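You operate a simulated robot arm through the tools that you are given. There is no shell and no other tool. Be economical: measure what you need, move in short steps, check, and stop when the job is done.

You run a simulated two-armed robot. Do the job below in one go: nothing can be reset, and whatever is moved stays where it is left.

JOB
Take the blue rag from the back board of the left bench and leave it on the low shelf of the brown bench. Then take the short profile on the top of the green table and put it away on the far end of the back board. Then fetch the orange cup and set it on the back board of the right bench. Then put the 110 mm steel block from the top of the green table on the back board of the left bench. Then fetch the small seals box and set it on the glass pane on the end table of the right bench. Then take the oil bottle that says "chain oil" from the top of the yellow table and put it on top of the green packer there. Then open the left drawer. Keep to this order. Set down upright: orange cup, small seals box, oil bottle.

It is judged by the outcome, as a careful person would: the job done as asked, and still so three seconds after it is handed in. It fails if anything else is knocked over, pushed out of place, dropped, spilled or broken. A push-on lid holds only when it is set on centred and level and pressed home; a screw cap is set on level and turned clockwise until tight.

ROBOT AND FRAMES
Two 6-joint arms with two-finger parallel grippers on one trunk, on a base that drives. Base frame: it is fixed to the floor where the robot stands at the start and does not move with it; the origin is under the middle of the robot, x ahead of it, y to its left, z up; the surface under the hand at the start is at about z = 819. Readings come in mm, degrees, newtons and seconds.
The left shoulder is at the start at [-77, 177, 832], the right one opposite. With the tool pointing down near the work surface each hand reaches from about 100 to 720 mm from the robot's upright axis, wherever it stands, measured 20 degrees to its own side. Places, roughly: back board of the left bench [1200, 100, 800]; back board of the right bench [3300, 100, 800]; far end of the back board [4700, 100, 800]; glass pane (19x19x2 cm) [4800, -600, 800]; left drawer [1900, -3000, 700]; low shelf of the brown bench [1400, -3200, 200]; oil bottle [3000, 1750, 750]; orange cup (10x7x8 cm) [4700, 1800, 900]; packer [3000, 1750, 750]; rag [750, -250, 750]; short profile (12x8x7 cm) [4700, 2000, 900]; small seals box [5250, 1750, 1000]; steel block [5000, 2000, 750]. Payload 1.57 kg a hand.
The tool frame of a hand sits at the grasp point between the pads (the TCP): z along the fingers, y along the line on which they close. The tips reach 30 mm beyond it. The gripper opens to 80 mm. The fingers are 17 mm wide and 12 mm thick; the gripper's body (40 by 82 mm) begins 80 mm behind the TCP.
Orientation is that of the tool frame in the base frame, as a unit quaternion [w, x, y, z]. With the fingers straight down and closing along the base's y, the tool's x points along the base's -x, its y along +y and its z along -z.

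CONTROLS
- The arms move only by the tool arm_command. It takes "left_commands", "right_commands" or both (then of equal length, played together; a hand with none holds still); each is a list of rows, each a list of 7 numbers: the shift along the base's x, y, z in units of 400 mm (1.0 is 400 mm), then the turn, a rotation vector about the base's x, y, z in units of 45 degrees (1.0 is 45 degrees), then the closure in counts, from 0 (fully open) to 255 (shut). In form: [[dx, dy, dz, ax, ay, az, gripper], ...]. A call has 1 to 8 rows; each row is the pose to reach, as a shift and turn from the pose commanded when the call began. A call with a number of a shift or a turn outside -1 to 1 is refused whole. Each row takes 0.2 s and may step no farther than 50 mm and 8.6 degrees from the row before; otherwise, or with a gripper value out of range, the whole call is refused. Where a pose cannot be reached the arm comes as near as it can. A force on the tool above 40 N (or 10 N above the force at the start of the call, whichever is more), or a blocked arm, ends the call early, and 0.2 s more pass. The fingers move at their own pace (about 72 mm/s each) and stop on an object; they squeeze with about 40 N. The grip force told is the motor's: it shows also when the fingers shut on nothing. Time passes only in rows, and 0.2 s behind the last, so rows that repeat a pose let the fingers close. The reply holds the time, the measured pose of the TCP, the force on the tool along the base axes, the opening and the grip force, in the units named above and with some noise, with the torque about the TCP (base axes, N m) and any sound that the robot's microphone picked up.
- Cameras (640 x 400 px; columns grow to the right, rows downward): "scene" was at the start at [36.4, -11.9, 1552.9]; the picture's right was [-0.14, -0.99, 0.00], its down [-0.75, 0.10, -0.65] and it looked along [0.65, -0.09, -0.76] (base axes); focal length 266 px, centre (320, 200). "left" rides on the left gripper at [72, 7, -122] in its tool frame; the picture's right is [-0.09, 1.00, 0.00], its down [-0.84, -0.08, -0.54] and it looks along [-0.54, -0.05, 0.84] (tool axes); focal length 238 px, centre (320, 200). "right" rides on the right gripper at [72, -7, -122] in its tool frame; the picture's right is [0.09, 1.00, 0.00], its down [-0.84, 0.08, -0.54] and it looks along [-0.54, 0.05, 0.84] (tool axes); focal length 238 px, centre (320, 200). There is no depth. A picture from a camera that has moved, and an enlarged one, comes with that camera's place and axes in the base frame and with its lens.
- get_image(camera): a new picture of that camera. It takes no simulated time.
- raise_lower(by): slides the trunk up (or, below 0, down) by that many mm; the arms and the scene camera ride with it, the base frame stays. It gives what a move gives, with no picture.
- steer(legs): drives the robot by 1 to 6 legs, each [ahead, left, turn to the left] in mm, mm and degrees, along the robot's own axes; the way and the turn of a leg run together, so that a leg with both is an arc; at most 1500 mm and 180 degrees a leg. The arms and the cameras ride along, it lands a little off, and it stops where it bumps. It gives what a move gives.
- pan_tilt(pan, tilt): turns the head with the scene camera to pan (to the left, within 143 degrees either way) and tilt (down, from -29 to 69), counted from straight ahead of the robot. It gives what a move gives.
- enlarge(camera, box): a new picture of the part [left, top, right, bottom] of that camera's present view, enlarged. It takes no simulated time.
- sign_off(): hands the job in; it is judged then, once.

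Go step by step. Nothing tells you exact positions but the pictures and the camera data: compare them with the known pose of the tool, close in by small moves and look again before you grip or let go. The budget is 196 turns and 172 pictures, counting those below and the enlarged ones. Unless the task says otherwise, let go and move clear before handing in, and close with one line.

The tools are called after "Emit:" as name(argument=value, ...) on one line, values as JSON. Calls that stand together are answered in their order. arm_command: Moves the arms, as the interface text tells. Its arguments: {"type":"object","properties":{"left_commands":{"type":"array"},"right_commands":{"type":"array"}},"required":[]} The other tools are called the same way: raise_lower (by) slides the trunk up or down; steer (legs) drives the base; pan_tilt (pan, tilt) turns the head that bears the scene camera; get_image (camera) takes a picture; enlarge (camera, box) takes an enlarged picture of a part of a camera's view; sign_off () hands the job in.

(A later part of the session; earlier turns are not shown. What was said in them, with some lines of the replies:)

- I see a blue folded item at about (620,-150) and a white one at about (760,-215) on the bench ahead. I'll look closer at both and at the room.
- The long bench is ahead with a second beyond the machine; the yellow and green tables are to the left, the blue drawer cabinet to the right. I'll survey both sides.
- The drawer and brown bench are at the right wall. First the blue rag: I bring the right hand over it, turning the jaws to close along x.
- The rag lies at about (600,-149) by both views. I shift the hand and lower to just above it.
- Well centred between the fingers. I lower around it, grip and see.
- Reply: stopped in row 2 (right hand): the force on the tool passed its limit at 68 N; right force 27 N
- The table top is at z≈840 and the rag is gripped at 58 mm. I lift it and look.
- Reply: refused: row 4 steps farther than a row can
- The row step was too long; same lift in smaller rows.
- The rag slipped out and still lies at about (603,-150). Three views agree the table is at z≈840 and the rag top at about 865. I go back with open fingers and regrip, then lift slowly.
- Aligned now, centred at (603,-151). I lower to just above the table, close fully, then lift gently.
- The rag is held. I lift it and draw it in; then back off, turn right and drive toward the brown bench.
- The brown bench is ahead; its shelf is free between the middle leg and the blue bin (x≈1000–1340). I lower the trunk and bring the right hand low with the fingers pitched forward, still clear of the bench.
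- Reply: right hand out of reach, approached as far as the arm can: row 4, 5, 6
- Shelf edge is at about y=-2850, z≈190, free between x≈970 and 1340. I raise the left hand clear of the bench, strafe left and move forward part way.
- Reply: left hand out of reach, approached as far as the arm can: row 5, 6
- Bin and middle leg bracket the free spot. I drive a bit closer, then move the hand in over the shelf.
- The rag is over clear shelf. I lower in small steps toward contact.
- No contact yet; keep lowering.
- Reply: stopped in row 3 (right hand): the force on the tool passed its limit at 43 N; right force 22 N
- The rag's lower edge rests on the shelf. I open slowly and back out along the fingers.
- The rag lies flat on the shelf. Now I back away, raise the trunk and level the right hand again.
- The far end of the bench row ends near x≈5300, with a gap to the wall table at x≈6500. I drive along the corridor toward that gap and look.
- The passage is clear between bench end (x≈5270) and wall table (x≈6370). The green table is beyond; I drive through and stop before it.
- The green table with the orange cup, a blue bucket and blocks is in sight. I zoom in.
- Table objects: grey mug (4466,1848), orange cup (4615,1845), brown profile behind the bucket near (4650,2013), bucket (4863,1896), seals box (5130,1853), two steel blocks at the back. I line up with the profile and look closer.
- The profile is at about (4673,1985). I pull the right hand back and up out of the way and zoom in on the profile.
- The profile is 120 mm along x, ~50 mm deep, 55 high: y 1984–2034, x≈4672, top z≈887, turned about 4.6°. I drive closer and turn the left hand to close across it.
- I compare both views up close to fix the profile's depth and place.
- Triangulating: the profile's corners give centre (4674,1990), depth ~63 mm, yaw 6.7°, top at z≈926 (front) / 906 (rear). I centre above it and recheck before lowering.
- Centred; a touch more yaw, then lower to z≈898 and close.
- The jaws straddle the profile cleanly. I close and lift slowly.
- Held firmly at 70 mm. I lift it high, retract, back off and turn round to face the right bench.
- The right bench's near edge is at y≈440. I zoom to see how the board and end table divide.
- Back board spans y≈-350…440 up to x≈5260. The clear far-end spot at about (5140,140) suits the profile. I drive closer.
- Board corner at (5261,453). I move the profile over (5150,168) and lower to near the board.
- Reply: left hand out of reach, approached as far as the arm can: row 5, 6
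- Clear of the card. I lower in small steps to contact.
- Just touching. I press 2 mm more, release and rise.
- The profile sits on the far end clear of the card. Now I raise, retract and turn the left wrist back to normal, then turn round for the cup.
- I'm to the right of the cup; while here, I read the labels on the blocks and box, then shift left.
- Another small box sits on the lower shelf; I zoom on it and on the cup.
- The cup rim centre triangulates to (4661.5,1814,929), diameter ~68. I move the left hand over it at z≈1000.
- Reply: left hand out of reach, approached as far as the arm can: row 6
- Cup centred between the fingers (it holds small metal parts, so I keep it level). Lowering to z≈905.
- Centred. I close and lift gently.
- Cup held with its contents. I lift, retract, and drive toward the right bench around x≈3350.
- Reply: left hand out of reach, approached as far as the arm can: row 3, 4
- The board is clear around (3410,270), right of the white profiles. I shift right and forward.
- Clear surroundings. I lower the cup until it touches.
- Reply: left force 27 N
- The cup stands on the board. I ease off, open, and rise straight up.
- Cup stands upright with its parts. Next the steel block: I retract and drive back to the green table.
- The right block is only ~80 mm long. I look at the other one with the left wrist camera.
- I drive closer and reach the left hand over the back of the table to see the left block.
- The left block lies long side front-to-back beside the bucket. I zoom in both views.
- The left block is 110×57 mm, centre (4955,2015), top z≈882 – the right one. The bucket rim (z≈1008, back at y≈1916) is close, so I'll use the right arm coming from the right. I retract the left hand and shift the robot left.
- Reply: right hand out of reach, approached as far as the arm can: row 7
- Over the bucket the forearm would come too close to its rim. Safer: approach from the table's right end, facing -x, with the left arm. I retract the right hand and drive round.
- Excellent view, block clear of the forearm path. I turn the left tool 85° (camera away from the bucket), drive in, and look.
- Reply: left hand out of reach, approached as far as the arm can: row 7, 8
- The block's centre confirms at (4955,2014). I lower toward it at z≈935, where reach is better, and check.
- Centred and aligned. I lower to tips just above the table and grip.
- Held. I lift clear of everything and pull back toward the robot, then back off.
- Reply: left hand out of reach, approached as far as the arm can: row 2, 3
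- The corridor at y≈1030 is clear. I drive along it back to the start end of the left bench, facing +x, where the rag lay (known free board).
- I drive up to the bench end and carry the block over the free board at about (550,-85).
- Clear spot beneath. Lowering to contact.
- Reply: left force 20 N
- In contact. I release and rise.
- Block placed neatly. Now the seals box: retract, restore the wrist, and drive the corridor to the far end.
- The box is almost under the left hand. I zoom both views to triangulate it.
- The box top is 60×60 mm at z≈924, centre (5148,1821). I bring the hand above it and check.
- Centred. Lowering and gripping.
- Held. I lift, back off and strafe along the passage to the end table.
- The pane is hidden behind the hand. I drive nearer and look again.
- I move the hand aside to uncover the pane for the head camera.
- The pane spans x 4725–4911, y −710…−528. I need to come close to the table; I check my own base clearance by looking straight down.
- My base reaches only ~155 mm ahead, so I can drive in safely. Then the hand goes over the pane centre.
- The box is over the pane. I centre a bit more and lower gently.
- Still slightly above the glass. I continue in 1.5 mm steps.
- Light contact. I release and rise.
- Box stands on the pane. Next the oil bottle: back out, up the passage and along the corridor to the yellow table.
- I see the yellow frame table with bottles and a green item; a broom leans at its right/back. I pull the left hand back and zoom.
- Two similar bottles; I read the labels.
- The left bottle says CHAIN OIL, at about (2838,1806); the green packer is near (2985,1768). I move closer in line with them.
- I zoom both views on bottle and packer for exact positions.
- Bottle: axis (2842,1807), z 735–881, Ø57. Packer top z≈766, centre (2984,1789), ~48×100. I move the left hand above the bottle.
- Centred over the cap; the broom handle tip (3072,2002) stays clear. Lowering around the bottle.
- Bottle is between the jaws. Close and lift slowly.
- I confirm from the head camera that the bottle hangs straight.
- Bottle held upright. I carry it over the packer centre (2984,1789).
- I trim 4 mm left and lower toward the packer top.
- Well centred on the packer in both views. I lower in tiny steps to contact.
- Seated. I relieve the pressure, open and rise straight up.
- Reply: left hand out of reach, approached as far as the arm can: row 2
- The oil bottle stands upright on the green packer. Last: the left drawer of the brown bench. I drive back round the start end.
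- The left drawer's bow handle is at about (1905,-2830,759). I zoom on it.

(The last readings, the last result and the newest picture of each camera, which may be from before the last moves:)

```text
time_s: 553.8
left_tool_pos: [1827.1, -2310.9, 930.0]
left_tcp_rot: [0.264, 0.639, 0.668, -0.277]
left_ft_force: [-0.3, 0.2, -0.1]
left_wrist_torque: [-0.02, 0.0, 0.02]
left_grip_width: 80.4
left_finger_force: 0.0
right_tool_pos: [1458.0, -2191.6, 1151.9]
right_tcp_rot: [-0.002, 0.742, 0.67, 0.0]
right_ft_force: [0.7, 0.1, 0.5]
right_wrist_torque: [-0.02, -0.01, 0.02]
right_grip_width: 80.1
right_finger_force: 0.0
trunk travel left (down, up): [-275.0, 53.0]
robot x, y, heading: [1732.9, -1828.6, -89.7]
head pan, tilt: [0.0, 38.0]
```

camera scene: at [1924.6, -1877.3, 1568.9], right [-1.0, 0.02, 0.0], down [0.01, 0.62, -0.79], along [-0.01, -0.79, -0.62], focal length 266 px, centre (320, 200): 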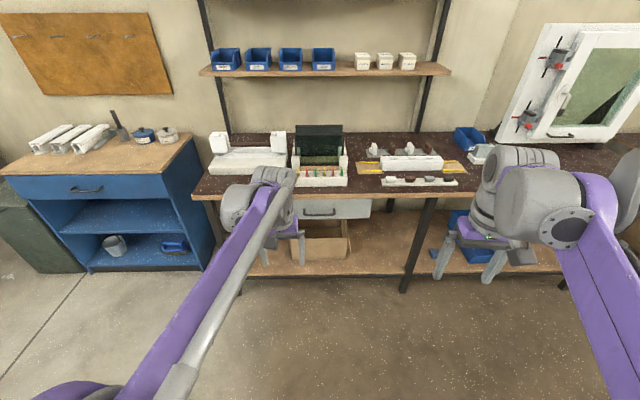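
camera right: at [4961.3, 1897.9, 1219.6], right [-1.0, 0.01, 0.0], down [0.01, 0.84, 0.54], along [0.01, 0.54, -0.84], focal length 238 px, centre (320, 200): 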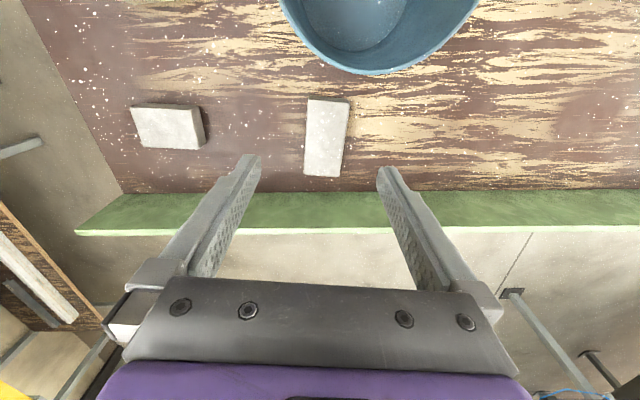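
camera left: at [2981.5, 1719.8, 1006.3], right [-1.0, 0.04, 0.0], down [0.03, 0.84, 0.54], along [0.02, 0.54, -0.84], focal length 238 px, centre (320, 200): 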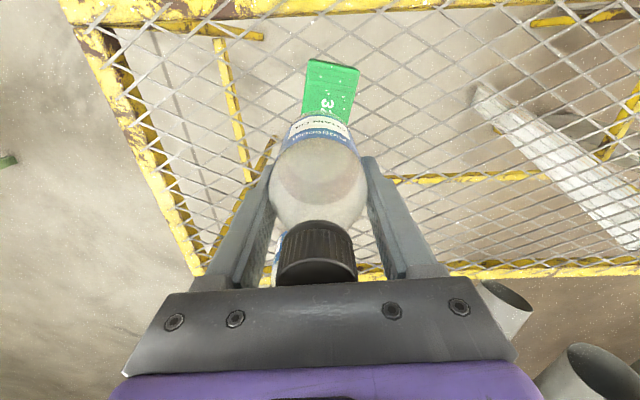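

The bar handle protrudes ~40 mm, ideal for a horizontal grip with jaws above and below. I pitch the left tool to horizontal and roll it 90°.

Emit:
arm_command(left_commands=[[0, -0.02, -0.03, -0.18, 0, 0, 0], [0, -0.04, -0.06, -0.36, 0, 0, 0], [0, -0.06, -0.09, -0.54, 0, 0, 0], [0, -0.08, -0.12, -0.72, 0, 0, 0], [0, -0.1, -0.15, -0.9, 0, 0, 0], [0, -0.12, -0.18, -1, 0, 0, 0]])

Emit:
arm_command(left_commands=[[0, 0, 0, 0, -0.18, 0, 0], [0, 0, 0, 0, -0.36, 0, 0], [0, 0, 0, 0, -0.54, 0, 0], [0, 0, 0, 0, -0.72, 0, 0], [0, 0, 0, 0, -0.9, 0, 0], [0, 0, 0, 0, -1, 0, 0]])

Emit:
arm_command(left_commands=[[0, 0, 0, 0, -0.18, 0, 0], [0, 0, 0, 0, -0.36, 0, 0], [0, 0, 0, 0, -0.54, 0, 0], [0, 0, 0, 0, -0.72, 0, 0], [0, 0, 0, 0, -0.9, 0, 0], [0, 0, 0, 0, -1, 0, 0]])

Emit:
get_image(camera="left")

Emit:
get_image(camera="scene")

```text
time_s: 555.2
left_tool_pos: [1821.3, -2380.0, 877.8]
left_tcp_rot: [0.489, 0.49, 0.511, -0.51]
left_ft_force: [0.3, 0.5, -0.2]
left_wrist_torque: [0.0, -0.02, 0.04]
left_grip_width: 80.1
left_finger_force: 0.0
left hand out of reach, approached as far as the arm can: row 5, 6
right_tool_pos: [1458.5, -2192.5, 1152.0]
right_tcp_rot: [-0.002, 0.742, 0.67, 0.0]
right_ft_force: [-0.1, -0.2, 0.2]
right_wrist_torque: [0.02, 0.0, 0.02]
right_grip_width: 80.0
right_finger_force: 0.0
trunk travel left (down, up): [-275.0, 53.0]
robot x, y, heading: [1734.9, -1827.9, -89.8]
head pan, tilt: [0.0, 38.0]
```

```text
time_s: 556.6
left_tool_pos: [1822.2, -2379.6, 878.6]
left_tcp_rot: [0.648, 0.647, 0.285, -0.284]
left_ft_force: [0.1, 1.7, -0.1]
left_wrist_torque: [0.08, 0.01, 0.01]
left_grip_width: 80.1
left_finger_force: 0.1
right_tool_pos: [1457.0, -2191.8, 1151.6]
right_tcp_rot: [-0.002, 0.743, 0.67, 0.0]
right_ft_force: [0.1, 0.4, 0.0]
right_wrist_torque: [-0.01, 0.0, 0.0]
right_grip_width: 79.9
right_finger_force: 0.0
trunk travel left (down, up): [-275.0, 53.0]
robot x, y, heading: [1735.3, -1826.6, -89.8]
head pan, tilt: [0.0, 38.0]
```

```text
time_s: 558.0
left_tool_pos: [1822.2, -2380.4, 877.3]
left_tcp_rot: [0.707, 0.707, 0.014, -0.014]
left_ft_force: [-0.9, 0.9, 0.0]
left_wrist_torque: [-0.01, -0.03, 0.0]
left_grip_width: 80.1
left_finger_force: 0.0
right_tool_pos: [1458.4, -2193.2, 1152.0]
right_tcp_rot: [-0.001, 0.743, 0.669, 0.0]
right_ft_force: [-0.1, 0.4, -0.2]
right_wrist_torque: [0.02, 0.0, -0.02]
right_grip_width: 79.8
right_finger_force: 0.1
trunk travel left (down, up): [-275.0, 53.0]
robot x, y, heading: [1732.9, -1830.8, -90.2]
head pan, tilt: [0.0, 38.0]
```

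```text
43 pictures are left
camera left: at [1894.0, -2258.2, 881.4], right [-0.05, 0.0, 1.0], down [-0.84, 0.54, -0.04], along [-0.54, -0.84, -0.03], focal length 238 px, centre (320, 200)
```

left: 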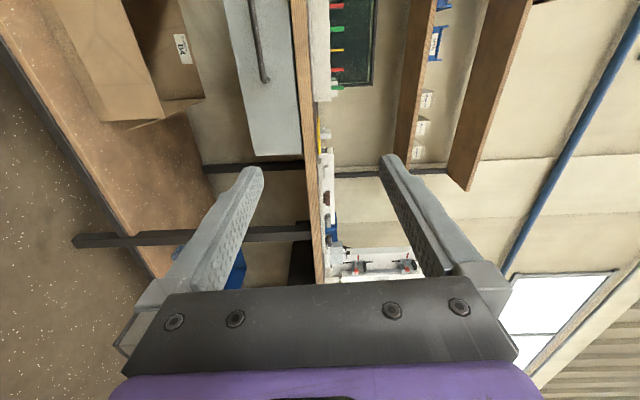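

```text
42 pictures are left
camera scene: at [1735.4, -1875.5, 1568.9], right [-1.0, 0.0, 0.0], down [0.0, 0.62, -0.79], along [0.0, -0.79, -0.62], focal length 266 px, centre (320, 200)
```

scene: 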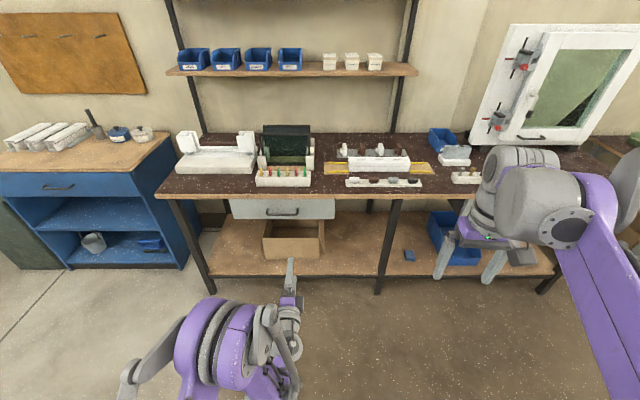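

Both cameras see the handle's right end. I zoom both to triangulate it.

Emit:
enlarge(camera="scene", box=[240, 190, 340, 240])

Emit:
enlarge(camera="left", box=[200, 0, 340, 100])

```text
6.40 times, centred on (290, 215) of scene
camera zoom: at [1735.4, -1875.5, 1568.9], right [-1.0, 0.0, 0.0], down [0.0, 0.62, -0.79], along [0.0, -0.79, -0.62], focal length 1703 px, centre (512, 104)
```

zoom: 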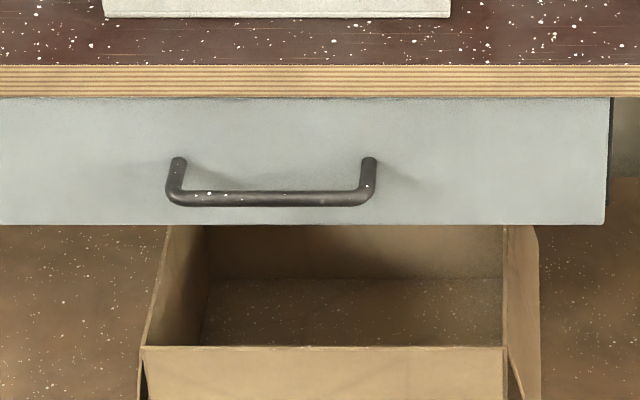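

```text
4.00 times, centred on (270, 50) of left
camera zoom: at [1894.0, -2258.2, 881.4], right [-0.05, 0.0, 1.0], down [-0.84, 0.54, -0.04], along [-0.54, -0.84, -0.03], focal length 953 px, centre (520, 800)
```

zoom: 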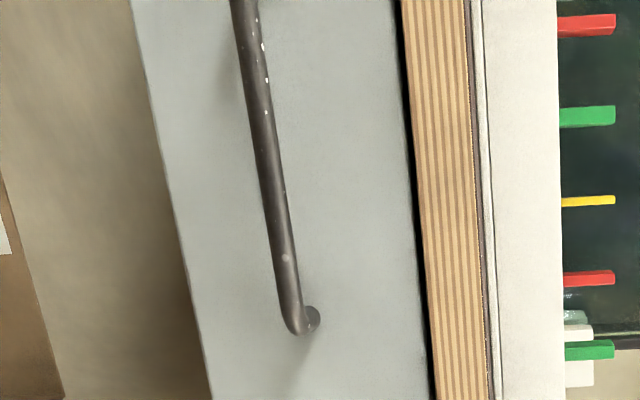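

Handle bar: x 1840–1980, y≈-2799, z≈763; face ~40 mm behind. I drive forward and bring the half-open jaws in front of its middle.

Emit:
steer(legs=[[290, 0, 0]])

Emit:
arm_command(left_commands=[[0.055, 0, -0.07, 0, 0, 0, 100], [0.11, 0, -0.14, 0, 0, 0, 128], [0.165, 0, -0.21, 0, 0, 0, 128], [0.215, 0, -0.285, 0, 0, 0, 128]])

Emit:
get_image(camera="left")

Emit:
enlarge(camera="scene", box=[210, 200, 350, 330])

```text
time_s: 560.0
left_tool_pos: [1825.1, -2674.6, 877.5]
left_tcp_rot: [0.707, 0.707, 0.018, -0.014]
left_ft_force: [0.5, 0.0, -0.6]
left_wrist_torque: [0.01, -0.04, -0.01]
left_grip_width: 79.9
left_finger_force: 0.1
right_tool_pos: [1463.2, -2486.8, 1152.1]
right_tcp_rot: [-0.002, 0.74, 0.672, 0.001]
right_ft_force: [-0.1, -0.5, 0.1]
right_wrist_torque: [0.02, 0.0, 0.02]
right_grip_width: 80.1
right_finger_force: 0.1
trunk travel left (down, up): [-275.0, 53.0]
robot x, y, heading: [1733.4, -2125.4, -89.8]
head pan, tilt: [0.0, 38.0]
```

```text
time_s: 561.0
left_tool_pos: [1903.6, -2733.4, 790.3]
left_tcp_rot: [0.707, 0.707, 0.02, -0.009]
left_ft_force: [1.4, -0.7, 0.0]
left_wrist_torque: [-0.04, -0.01, 0.02]
left_grip_width: 39.6
left_finger_force: 0.0
left hand out of reach, approached as far as the arm can: row 1, 2, 3, 4
right_tool_pos: [1460.4, -2488.2, 1150.2]
right_tcp_rot: [-0.001, 0.741, 0.672, 0.001]
right_ft_force: [0.8, 0.0, 0.5]
right_wrist_torque: [-0.01, 0.01, 0.0]
right_grip_width: 80.0
right_finger_force: 0.0
trunk travel left (down, up): [-275.0, 53.0]
robot x, y, heading: [1739.0, -2124.3, -89.8]
head pan, tilt: [0.0, 38.0]
```

```text
39 pictures are left
camera left: at [1974.2, -2610.7, 793.9], right [-0.05, 0.0, 1.0], down [-0.85, 0.53, -0.04], along [-0.53, -0.85, -0.03], focal length 238 px, centre (320, 200)
```

left: 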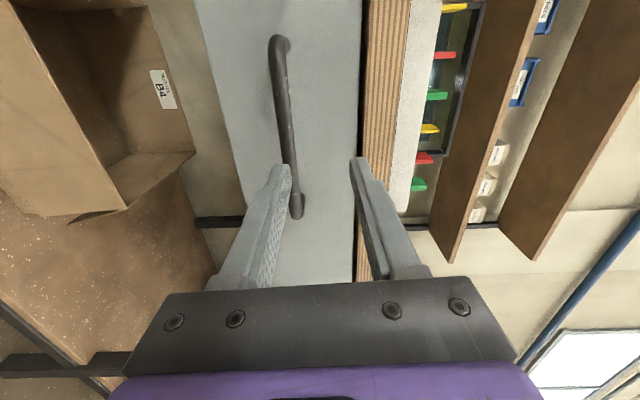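

```text
3.08 times, centred on (280, 265) of scene
camera zoom: at [1736.6, -2170.9, 1568.8], right [-1.0, -0.01, 0.0], down [0.0, 0.62, -0.79], along [0.0, -0.79, -0.62], focal length 819 px, centre (443, 0)
```

zoom: 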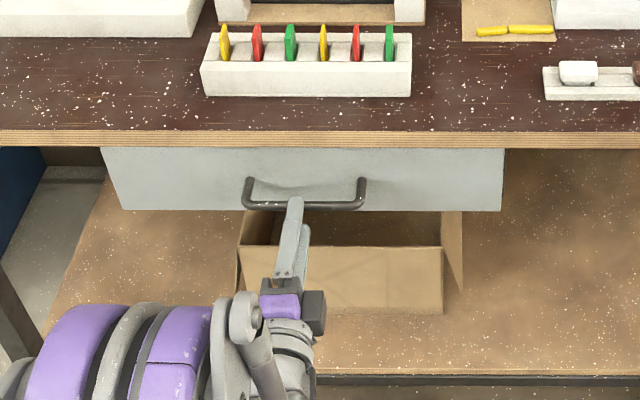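

The arm was too folded to get down to the handle height. I back the robot a little and extend the hand again.

Emit:
steer(legs=[[-130, 0, 0]])

Emit:
arm_command(left_commands=[[0.005, -0.05, -0.02, 0, 0, 0, 128], [0.01, -0.1, -0.04, 0, 0, 0, 128], [0.015, -0.15, -0.06, 0, 0, 0, 128], [0.015, -0.2, -0.067, 0, 0, 0, 128]])

Emit:
get_image(camera="left")

```text
time_s: 562.3
left_tool_pos: [1904.4, -2606.0, 790.9]
left_tcp_rot: [0.706, 0.707, 0.021, -0.009]
left_ft_force: [0.1, 0.3, 0.9]
left_wrist_torque: [-0.03, -0.01, -0.01]
left_grip_width: 40.0
left_finger_force: 0.1
right_tool_pos: [1462.0, -2360.9, 1151.9]
right_tcp_rot: [-0.001, 0.74, 0.672, 0.0]
right_ft_force: [-0.2, -0.5, -0.6]
right_wrist_torque: [-0.02, 0.01, 0.0]
right_grip_width: 80.1
right_finger_force: 0.0
trunk travel left (down, up): [-275.0, 53.0]
robot x, y, heading: [1733.0, -1995.2, -89.7]
head pan, tilt: [0.0, 38.0]
```

```text
time_s: 563.3
left_tool_pos: [1909.7, -2685.5, 763.5]
left_tcp_rot: [0.706, 0.708, 0.025, -0.005]
left_ft_force: [0.0, -0.8, -0.1]
left_wrist_torque: [0.04, -0.03, 0.03]
left_grip_width: 39.9
left_finger_force: 0.0
right_tool_pos: [1461.2, -2361.9, 1151.9]
right_tcp_rot: [-0.001, 0.74, 0.672, 0.0]
right_ft_force: [1.0, 0.0, 0.0]
right_wrist_torque: [0.02, 0.0, -0.03]
right_grip_width: 80.0
right_finger_force: 0.0
trunk travel left (down, up): [-275.0, 53.0]
robot x, y, heading: [1731.0, -1994.0, -89.6]
head pan, tilt: [0.0, 38.0]
```

```text
37 pictures are left
camera left: at [1978.6, -2561.6, 767.3], right [-0.05, -0.01, 1.0], down [-0.85, 0.52, -0.04], along [-0.52, -0.85, -0.03], focal length 238 px, centre (320, 200)
```

left: 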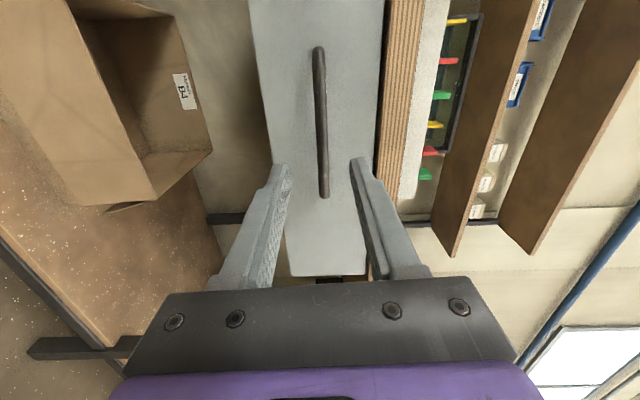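

Bar is centred between the jaws. I advance to the handle.

Emit:
arm_command(left_commands=[[0, -0.09, 0, 0, 0, 0, 128], [0, -0.17, 0, 0, 0, 0, 128], [0, -0.23, 0, 0, 0, 0, 128], [0, -0.262, 0, 0, 0, 0, 128]])

Emit:
get_image(camera="left")

Emit:
enlarge(camera="scene", box=[210, 180, 350, 310])

```text
time_s: 564.3
left_tool_pos: [1910.2, -2791.7, 764.3]
left_tcp_rot: [0.705, 0.708, 0.026, -0.005]
left_ft_force: [-0.1, -0.2, 0.4]
left_wrist_torque: [0.0, 0.0, -0.01]
left_grip_width: 39.6
left_finger_force: 0.0
right_tool_pos: [1460.7, -2360.6, 1151.8]
right_tcp_rot: [-0.001, 0.74, 0.672, 0.001]
right_ft_force: [0.0, -1.1, -0.6]
right_wrist_torque: [0.0, 0.03, 0.01]
right_grip_width: 79.8
right_finger_force: 0.1
trunk travel left (down, up): [-275.0, 53.0]
robot x, y, heading: [1733.7, -1996.7, -89.8]
head pan, tilt: [0.0, 38.0]
```

```text
36 pictures are left
camera left: at [1978.9, -2666.9, 768.7], right [-0.05, -0.01, 1.0], down [-0.85, 0.52, -0.04], along [-0.52, -0.86, -0.03], focal length 238 px, centre (320, 200)
```

left: 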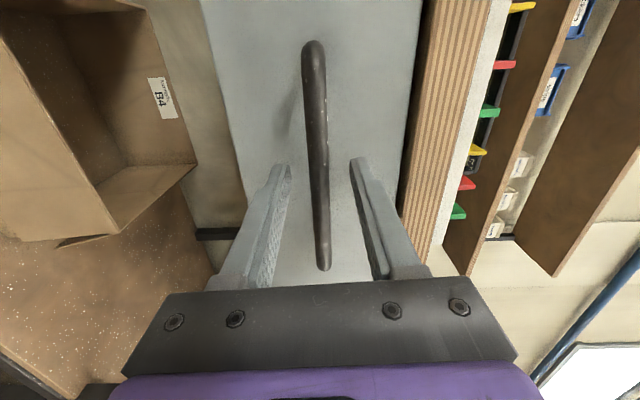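

```text
3.08 times, centred on (280, 245) of scene
camera zoom: at [1735.7, -2042.7, 1568.9], right [-1.0, -0.01, 0.0], down [0.0, 0.62, -0.79], along [0.01, -0.79, -0.62], focal length 819 px, centre (443, 62)
```

zoom: 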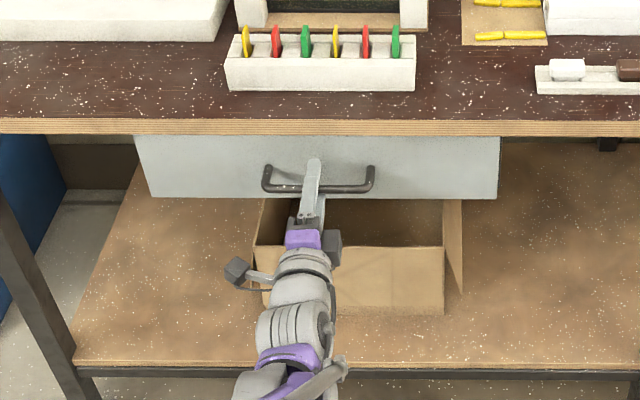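

Jaws straddle the bar. I close on it, then pull back slowly with the arm.

Emit:
arm_command(left_commands=[[0, 0, 0, 0, 0, 0, 255], [0, 0, 0, 0, 0, 0, 255], [0, 0, 0, 0, 0, 0, 255], [0, 0.02, 0, 0, 0, 0, 255], [0, 0.05, 0, 0, 0, 0, 255], [0, 0.08, 0, 0, 0, 0, 255]])

Emit:
get_image(camera="left")

```text
time_s: 565.7
left_tool_pos: [1909.6, -2759.0, 763.3]
left_tcp_rot: [0.706, 0.707, 0.026, -0.005]
left_ft_force: [0.3, 0.3, 1.0]
left_wrist_torque: [-0.01, -0.51, 0.03]
left_grip_width: 12.4
left_finger_force: 29.4
right_tool_pos: [1461.0, -2360.9, 1151.1]
right_tcp_rot: [-0.001, 0.74, 0.672, 0.0]
right_ft_force: [-0.1, -0.5, 0.6]
right_wrist_torque: [-0.01, -0.02, -0.01]
right_grip_width: 79.6
right_finger_force: 0.0
trunk travel left (down, up): [-275.0, 53.0]
robot x, y, heading: [1736.4, -1996.6, -89.9]
head pan, tilt: [0.0, 38.0]
```

```text
34 pictures are left
camera left: at [1979.0, -2634.3, 768.7], right [-0.05, -0.01, 1.0], down [-0.85, 0.52, -0.04], along [-0.52, -0.86, -0.03], focal length 238 px, centre (320, 200)
```

left: 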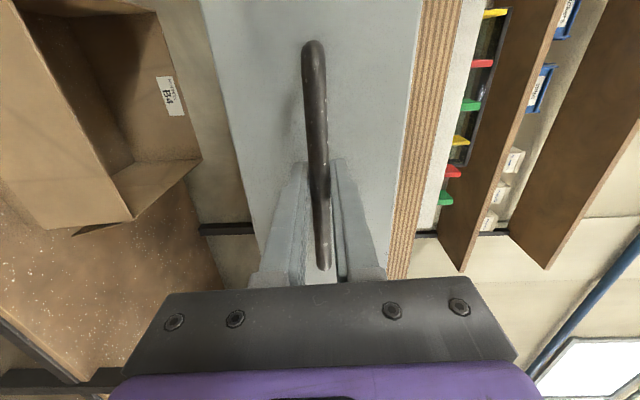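

The drawer follows. I pull it further by backing the robot gently.

Emit:
steer(legs=[[-120, 0, 0]])

Emit:
get_image(camera="scene")

```text
time_s: 566.9
left_tool_pos: [1910.0, -2640.8, 764.7]
left_tcp_rot: [0.705, 0.709, 0.027, -0.006]
left_ft_force: [-0.1, -0.2, -4.4]
left_wrist_torque: [0.01, -0.52, 0.86]
left_grip_width: 12.4
left_finger_force: 29.4
right_tool_pos: [1460.7, -2243.2, 1152.0]
right_tcp_rot: [-0.002, 0.74, 0.672, 0.0]
right_ft_force: [0.4, -0.5, -0.4]
right_wrist_torque: [-0.06, 0.01, 0.01]
right_grip_width: 80.1
right_finger_force: 0.1
trunk travel left (down, up): [-275.0, 53.0]
robot x, y, heading: [1734.4, -1879.7, -89.4]
head pan, tilt: [0.0, 38.0]
```

```text
33 pictures are left
camera scene: at [1734.7, -1924.6, 1569.0], right [-1.0, -0.01, 0.0], down [0.0, 0.62, -0.79], along [0.01, -0.79, -0.62], focal length 266 px, centre (320, 200)
```

scene: 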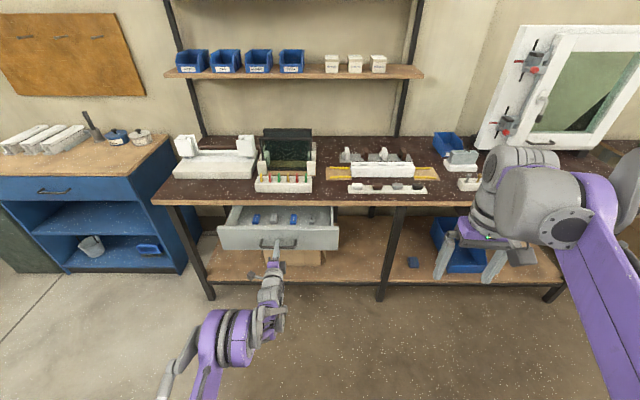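

The drawer is ~150 mm out. I pull 100 mm more to have it clearly open.

Emit:
steer(legs=[[-100, 0, 0]])

Emit:
enlarge(camera="scene", box=[190, 170, 370, 300])

```text
time_s: 568.0
left_tool_pos: [1911.3, -2540.8, 764.7]
left_tcp_rot: [0.706, 0.708, 0.026, -0.005]
left_ft_force: [6.0, 0.2, -3.8]
left_wrist_torque: [0.02, -0.51, 0.86]
left_grip_width: 12.1
left_finger_force: 28.9
right_tool_pos: [1459.2, -2144.2, 1152.0]
right_tcp_rot: [-0.001, 0.74, 0.673, 0.0]
right_ft_force: [0.0, 0.4, -0.6]
right_wrist_torque: [-0.01, -0.03, 0.0]
right_grip_width: 80.1
right_finger_force: 0.0
trunk travel left (down, up): [-275.0, 53.0]
robot x, y, heading: [1733.8, -1780.7, -89.5]
head pan, tilt: [0.0, 38.0]
```

```text
3.08 times, centred on (280, 235) of scene
camera zoom: at [1734.7, -1825.3, 1569.0], right [-1.0, -0.01, 0.0], down [-0.01, 0.62, -0.79], along [0.01, -0.79, -0.62], focal length 819 px, centre (443, 92)
```

zoom: 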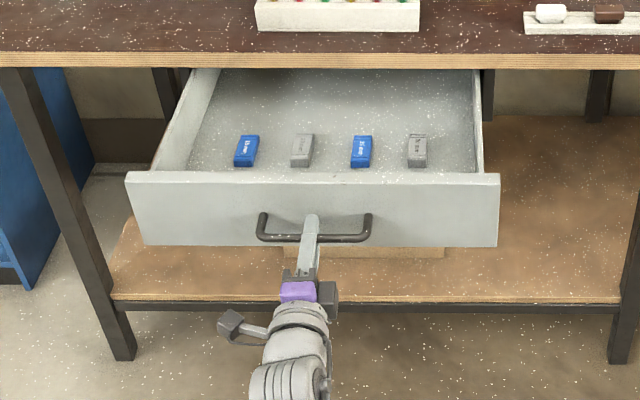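

The drawer is wide open. I open the jaws and withdraw straight back.

Emit:
arm_command(left_commands=[[0, 0, 0, 0, 0, 0, 128], [0, 0, 0, 0, 0, 0, 128], [0, 0, 0, 0, 0, 0, 128]])

Emit:
steer(legs=[[-220, 0, 0]])

Emit:
get_image(camera="scene")

```text
time_s: 568.8
left_tool_pos: [1910.2, -2542.8, 764.9]
left_tcp_rot: [0.705, 0.708, 0.027, -0.004]
left_ft_force: [0.4, 1.2, -0.8]
left_wrist_torque: [-0.01, 0.01, 0.0]
left_grip_width: 39.3
left_finger_force: 0.0
right_tool_pos: [1460.2, -2143.8, 1151.7]
right_tcp_rot: [-0.001, 0.74, 0.673, 0.0]
right_ft_force: [0.1, 0.3, 0.3]
right_wrist_torque: [0.02, -0.01, -0.01]
right_grip_width: 80.0
right_finger_force: 0.0
trunk travel left (down, up): [-275.0, 53.0]
robot x, y, heading: [1733.7, -1778.8, -89.6]
head pan, tilt: [0.0, 38.0]
```

```text
time_s: 570.5
left_tool_pos: [1910.2, -2322.1, 765.4]
left_tcp_rot: [0.705, 0.709, 0.027, -0.004]
left_ft_force: [0.7, 0.2, 0.0]
left_wrist_torque: [0.03, -0.04, 0.0]
left_grip_width: 40.0
left_finger_force: 0.2
right_tool_pos: [1458.9, -1926.6, 1151.4]
right_tcp_rot: [-0.001, 0.739, 0.674, 0.0]
right_ft_force: [-0.1, 0.8, 0.3]
right_wrist_torque: [0.03, -0.03, -0.02]
right_grip_width: 80.2
right_finger_force: 0.0
trunk travel left (down, up): [-275.0, 53.0]
robot x, y, heading: [1730.9, -1565.2, -89.4]
head pan, tilt: [0.0, 38.0]
```

```text
31 pictures are left
camera scene: at [1732.2, -1606.6, 1569.0], right [-1.0, -0.01, 0.0], down [-0.01, 0.62, -0.79], along [0.01, -0.79, -0.62], focal length 266 px, centre (320, 200)
```

scene: 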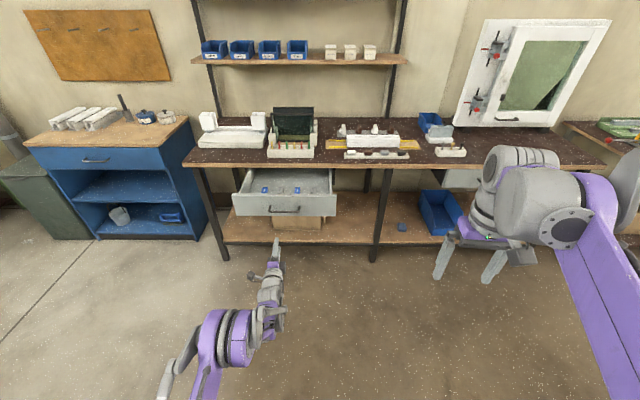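

The drawer stays open, the rag is on the shelf, and the hands are clear of everything. All seven steps were done in the order given, so I hand in.

Emit:
sign_off()

```text
The job is handed in.
```

I did all seven steps in the order you gave, and the cup, seals box and oil bottle are standing upright. The rag slipped out of the gripper on the first try, but it stayed where it was on the bench and held on the second.
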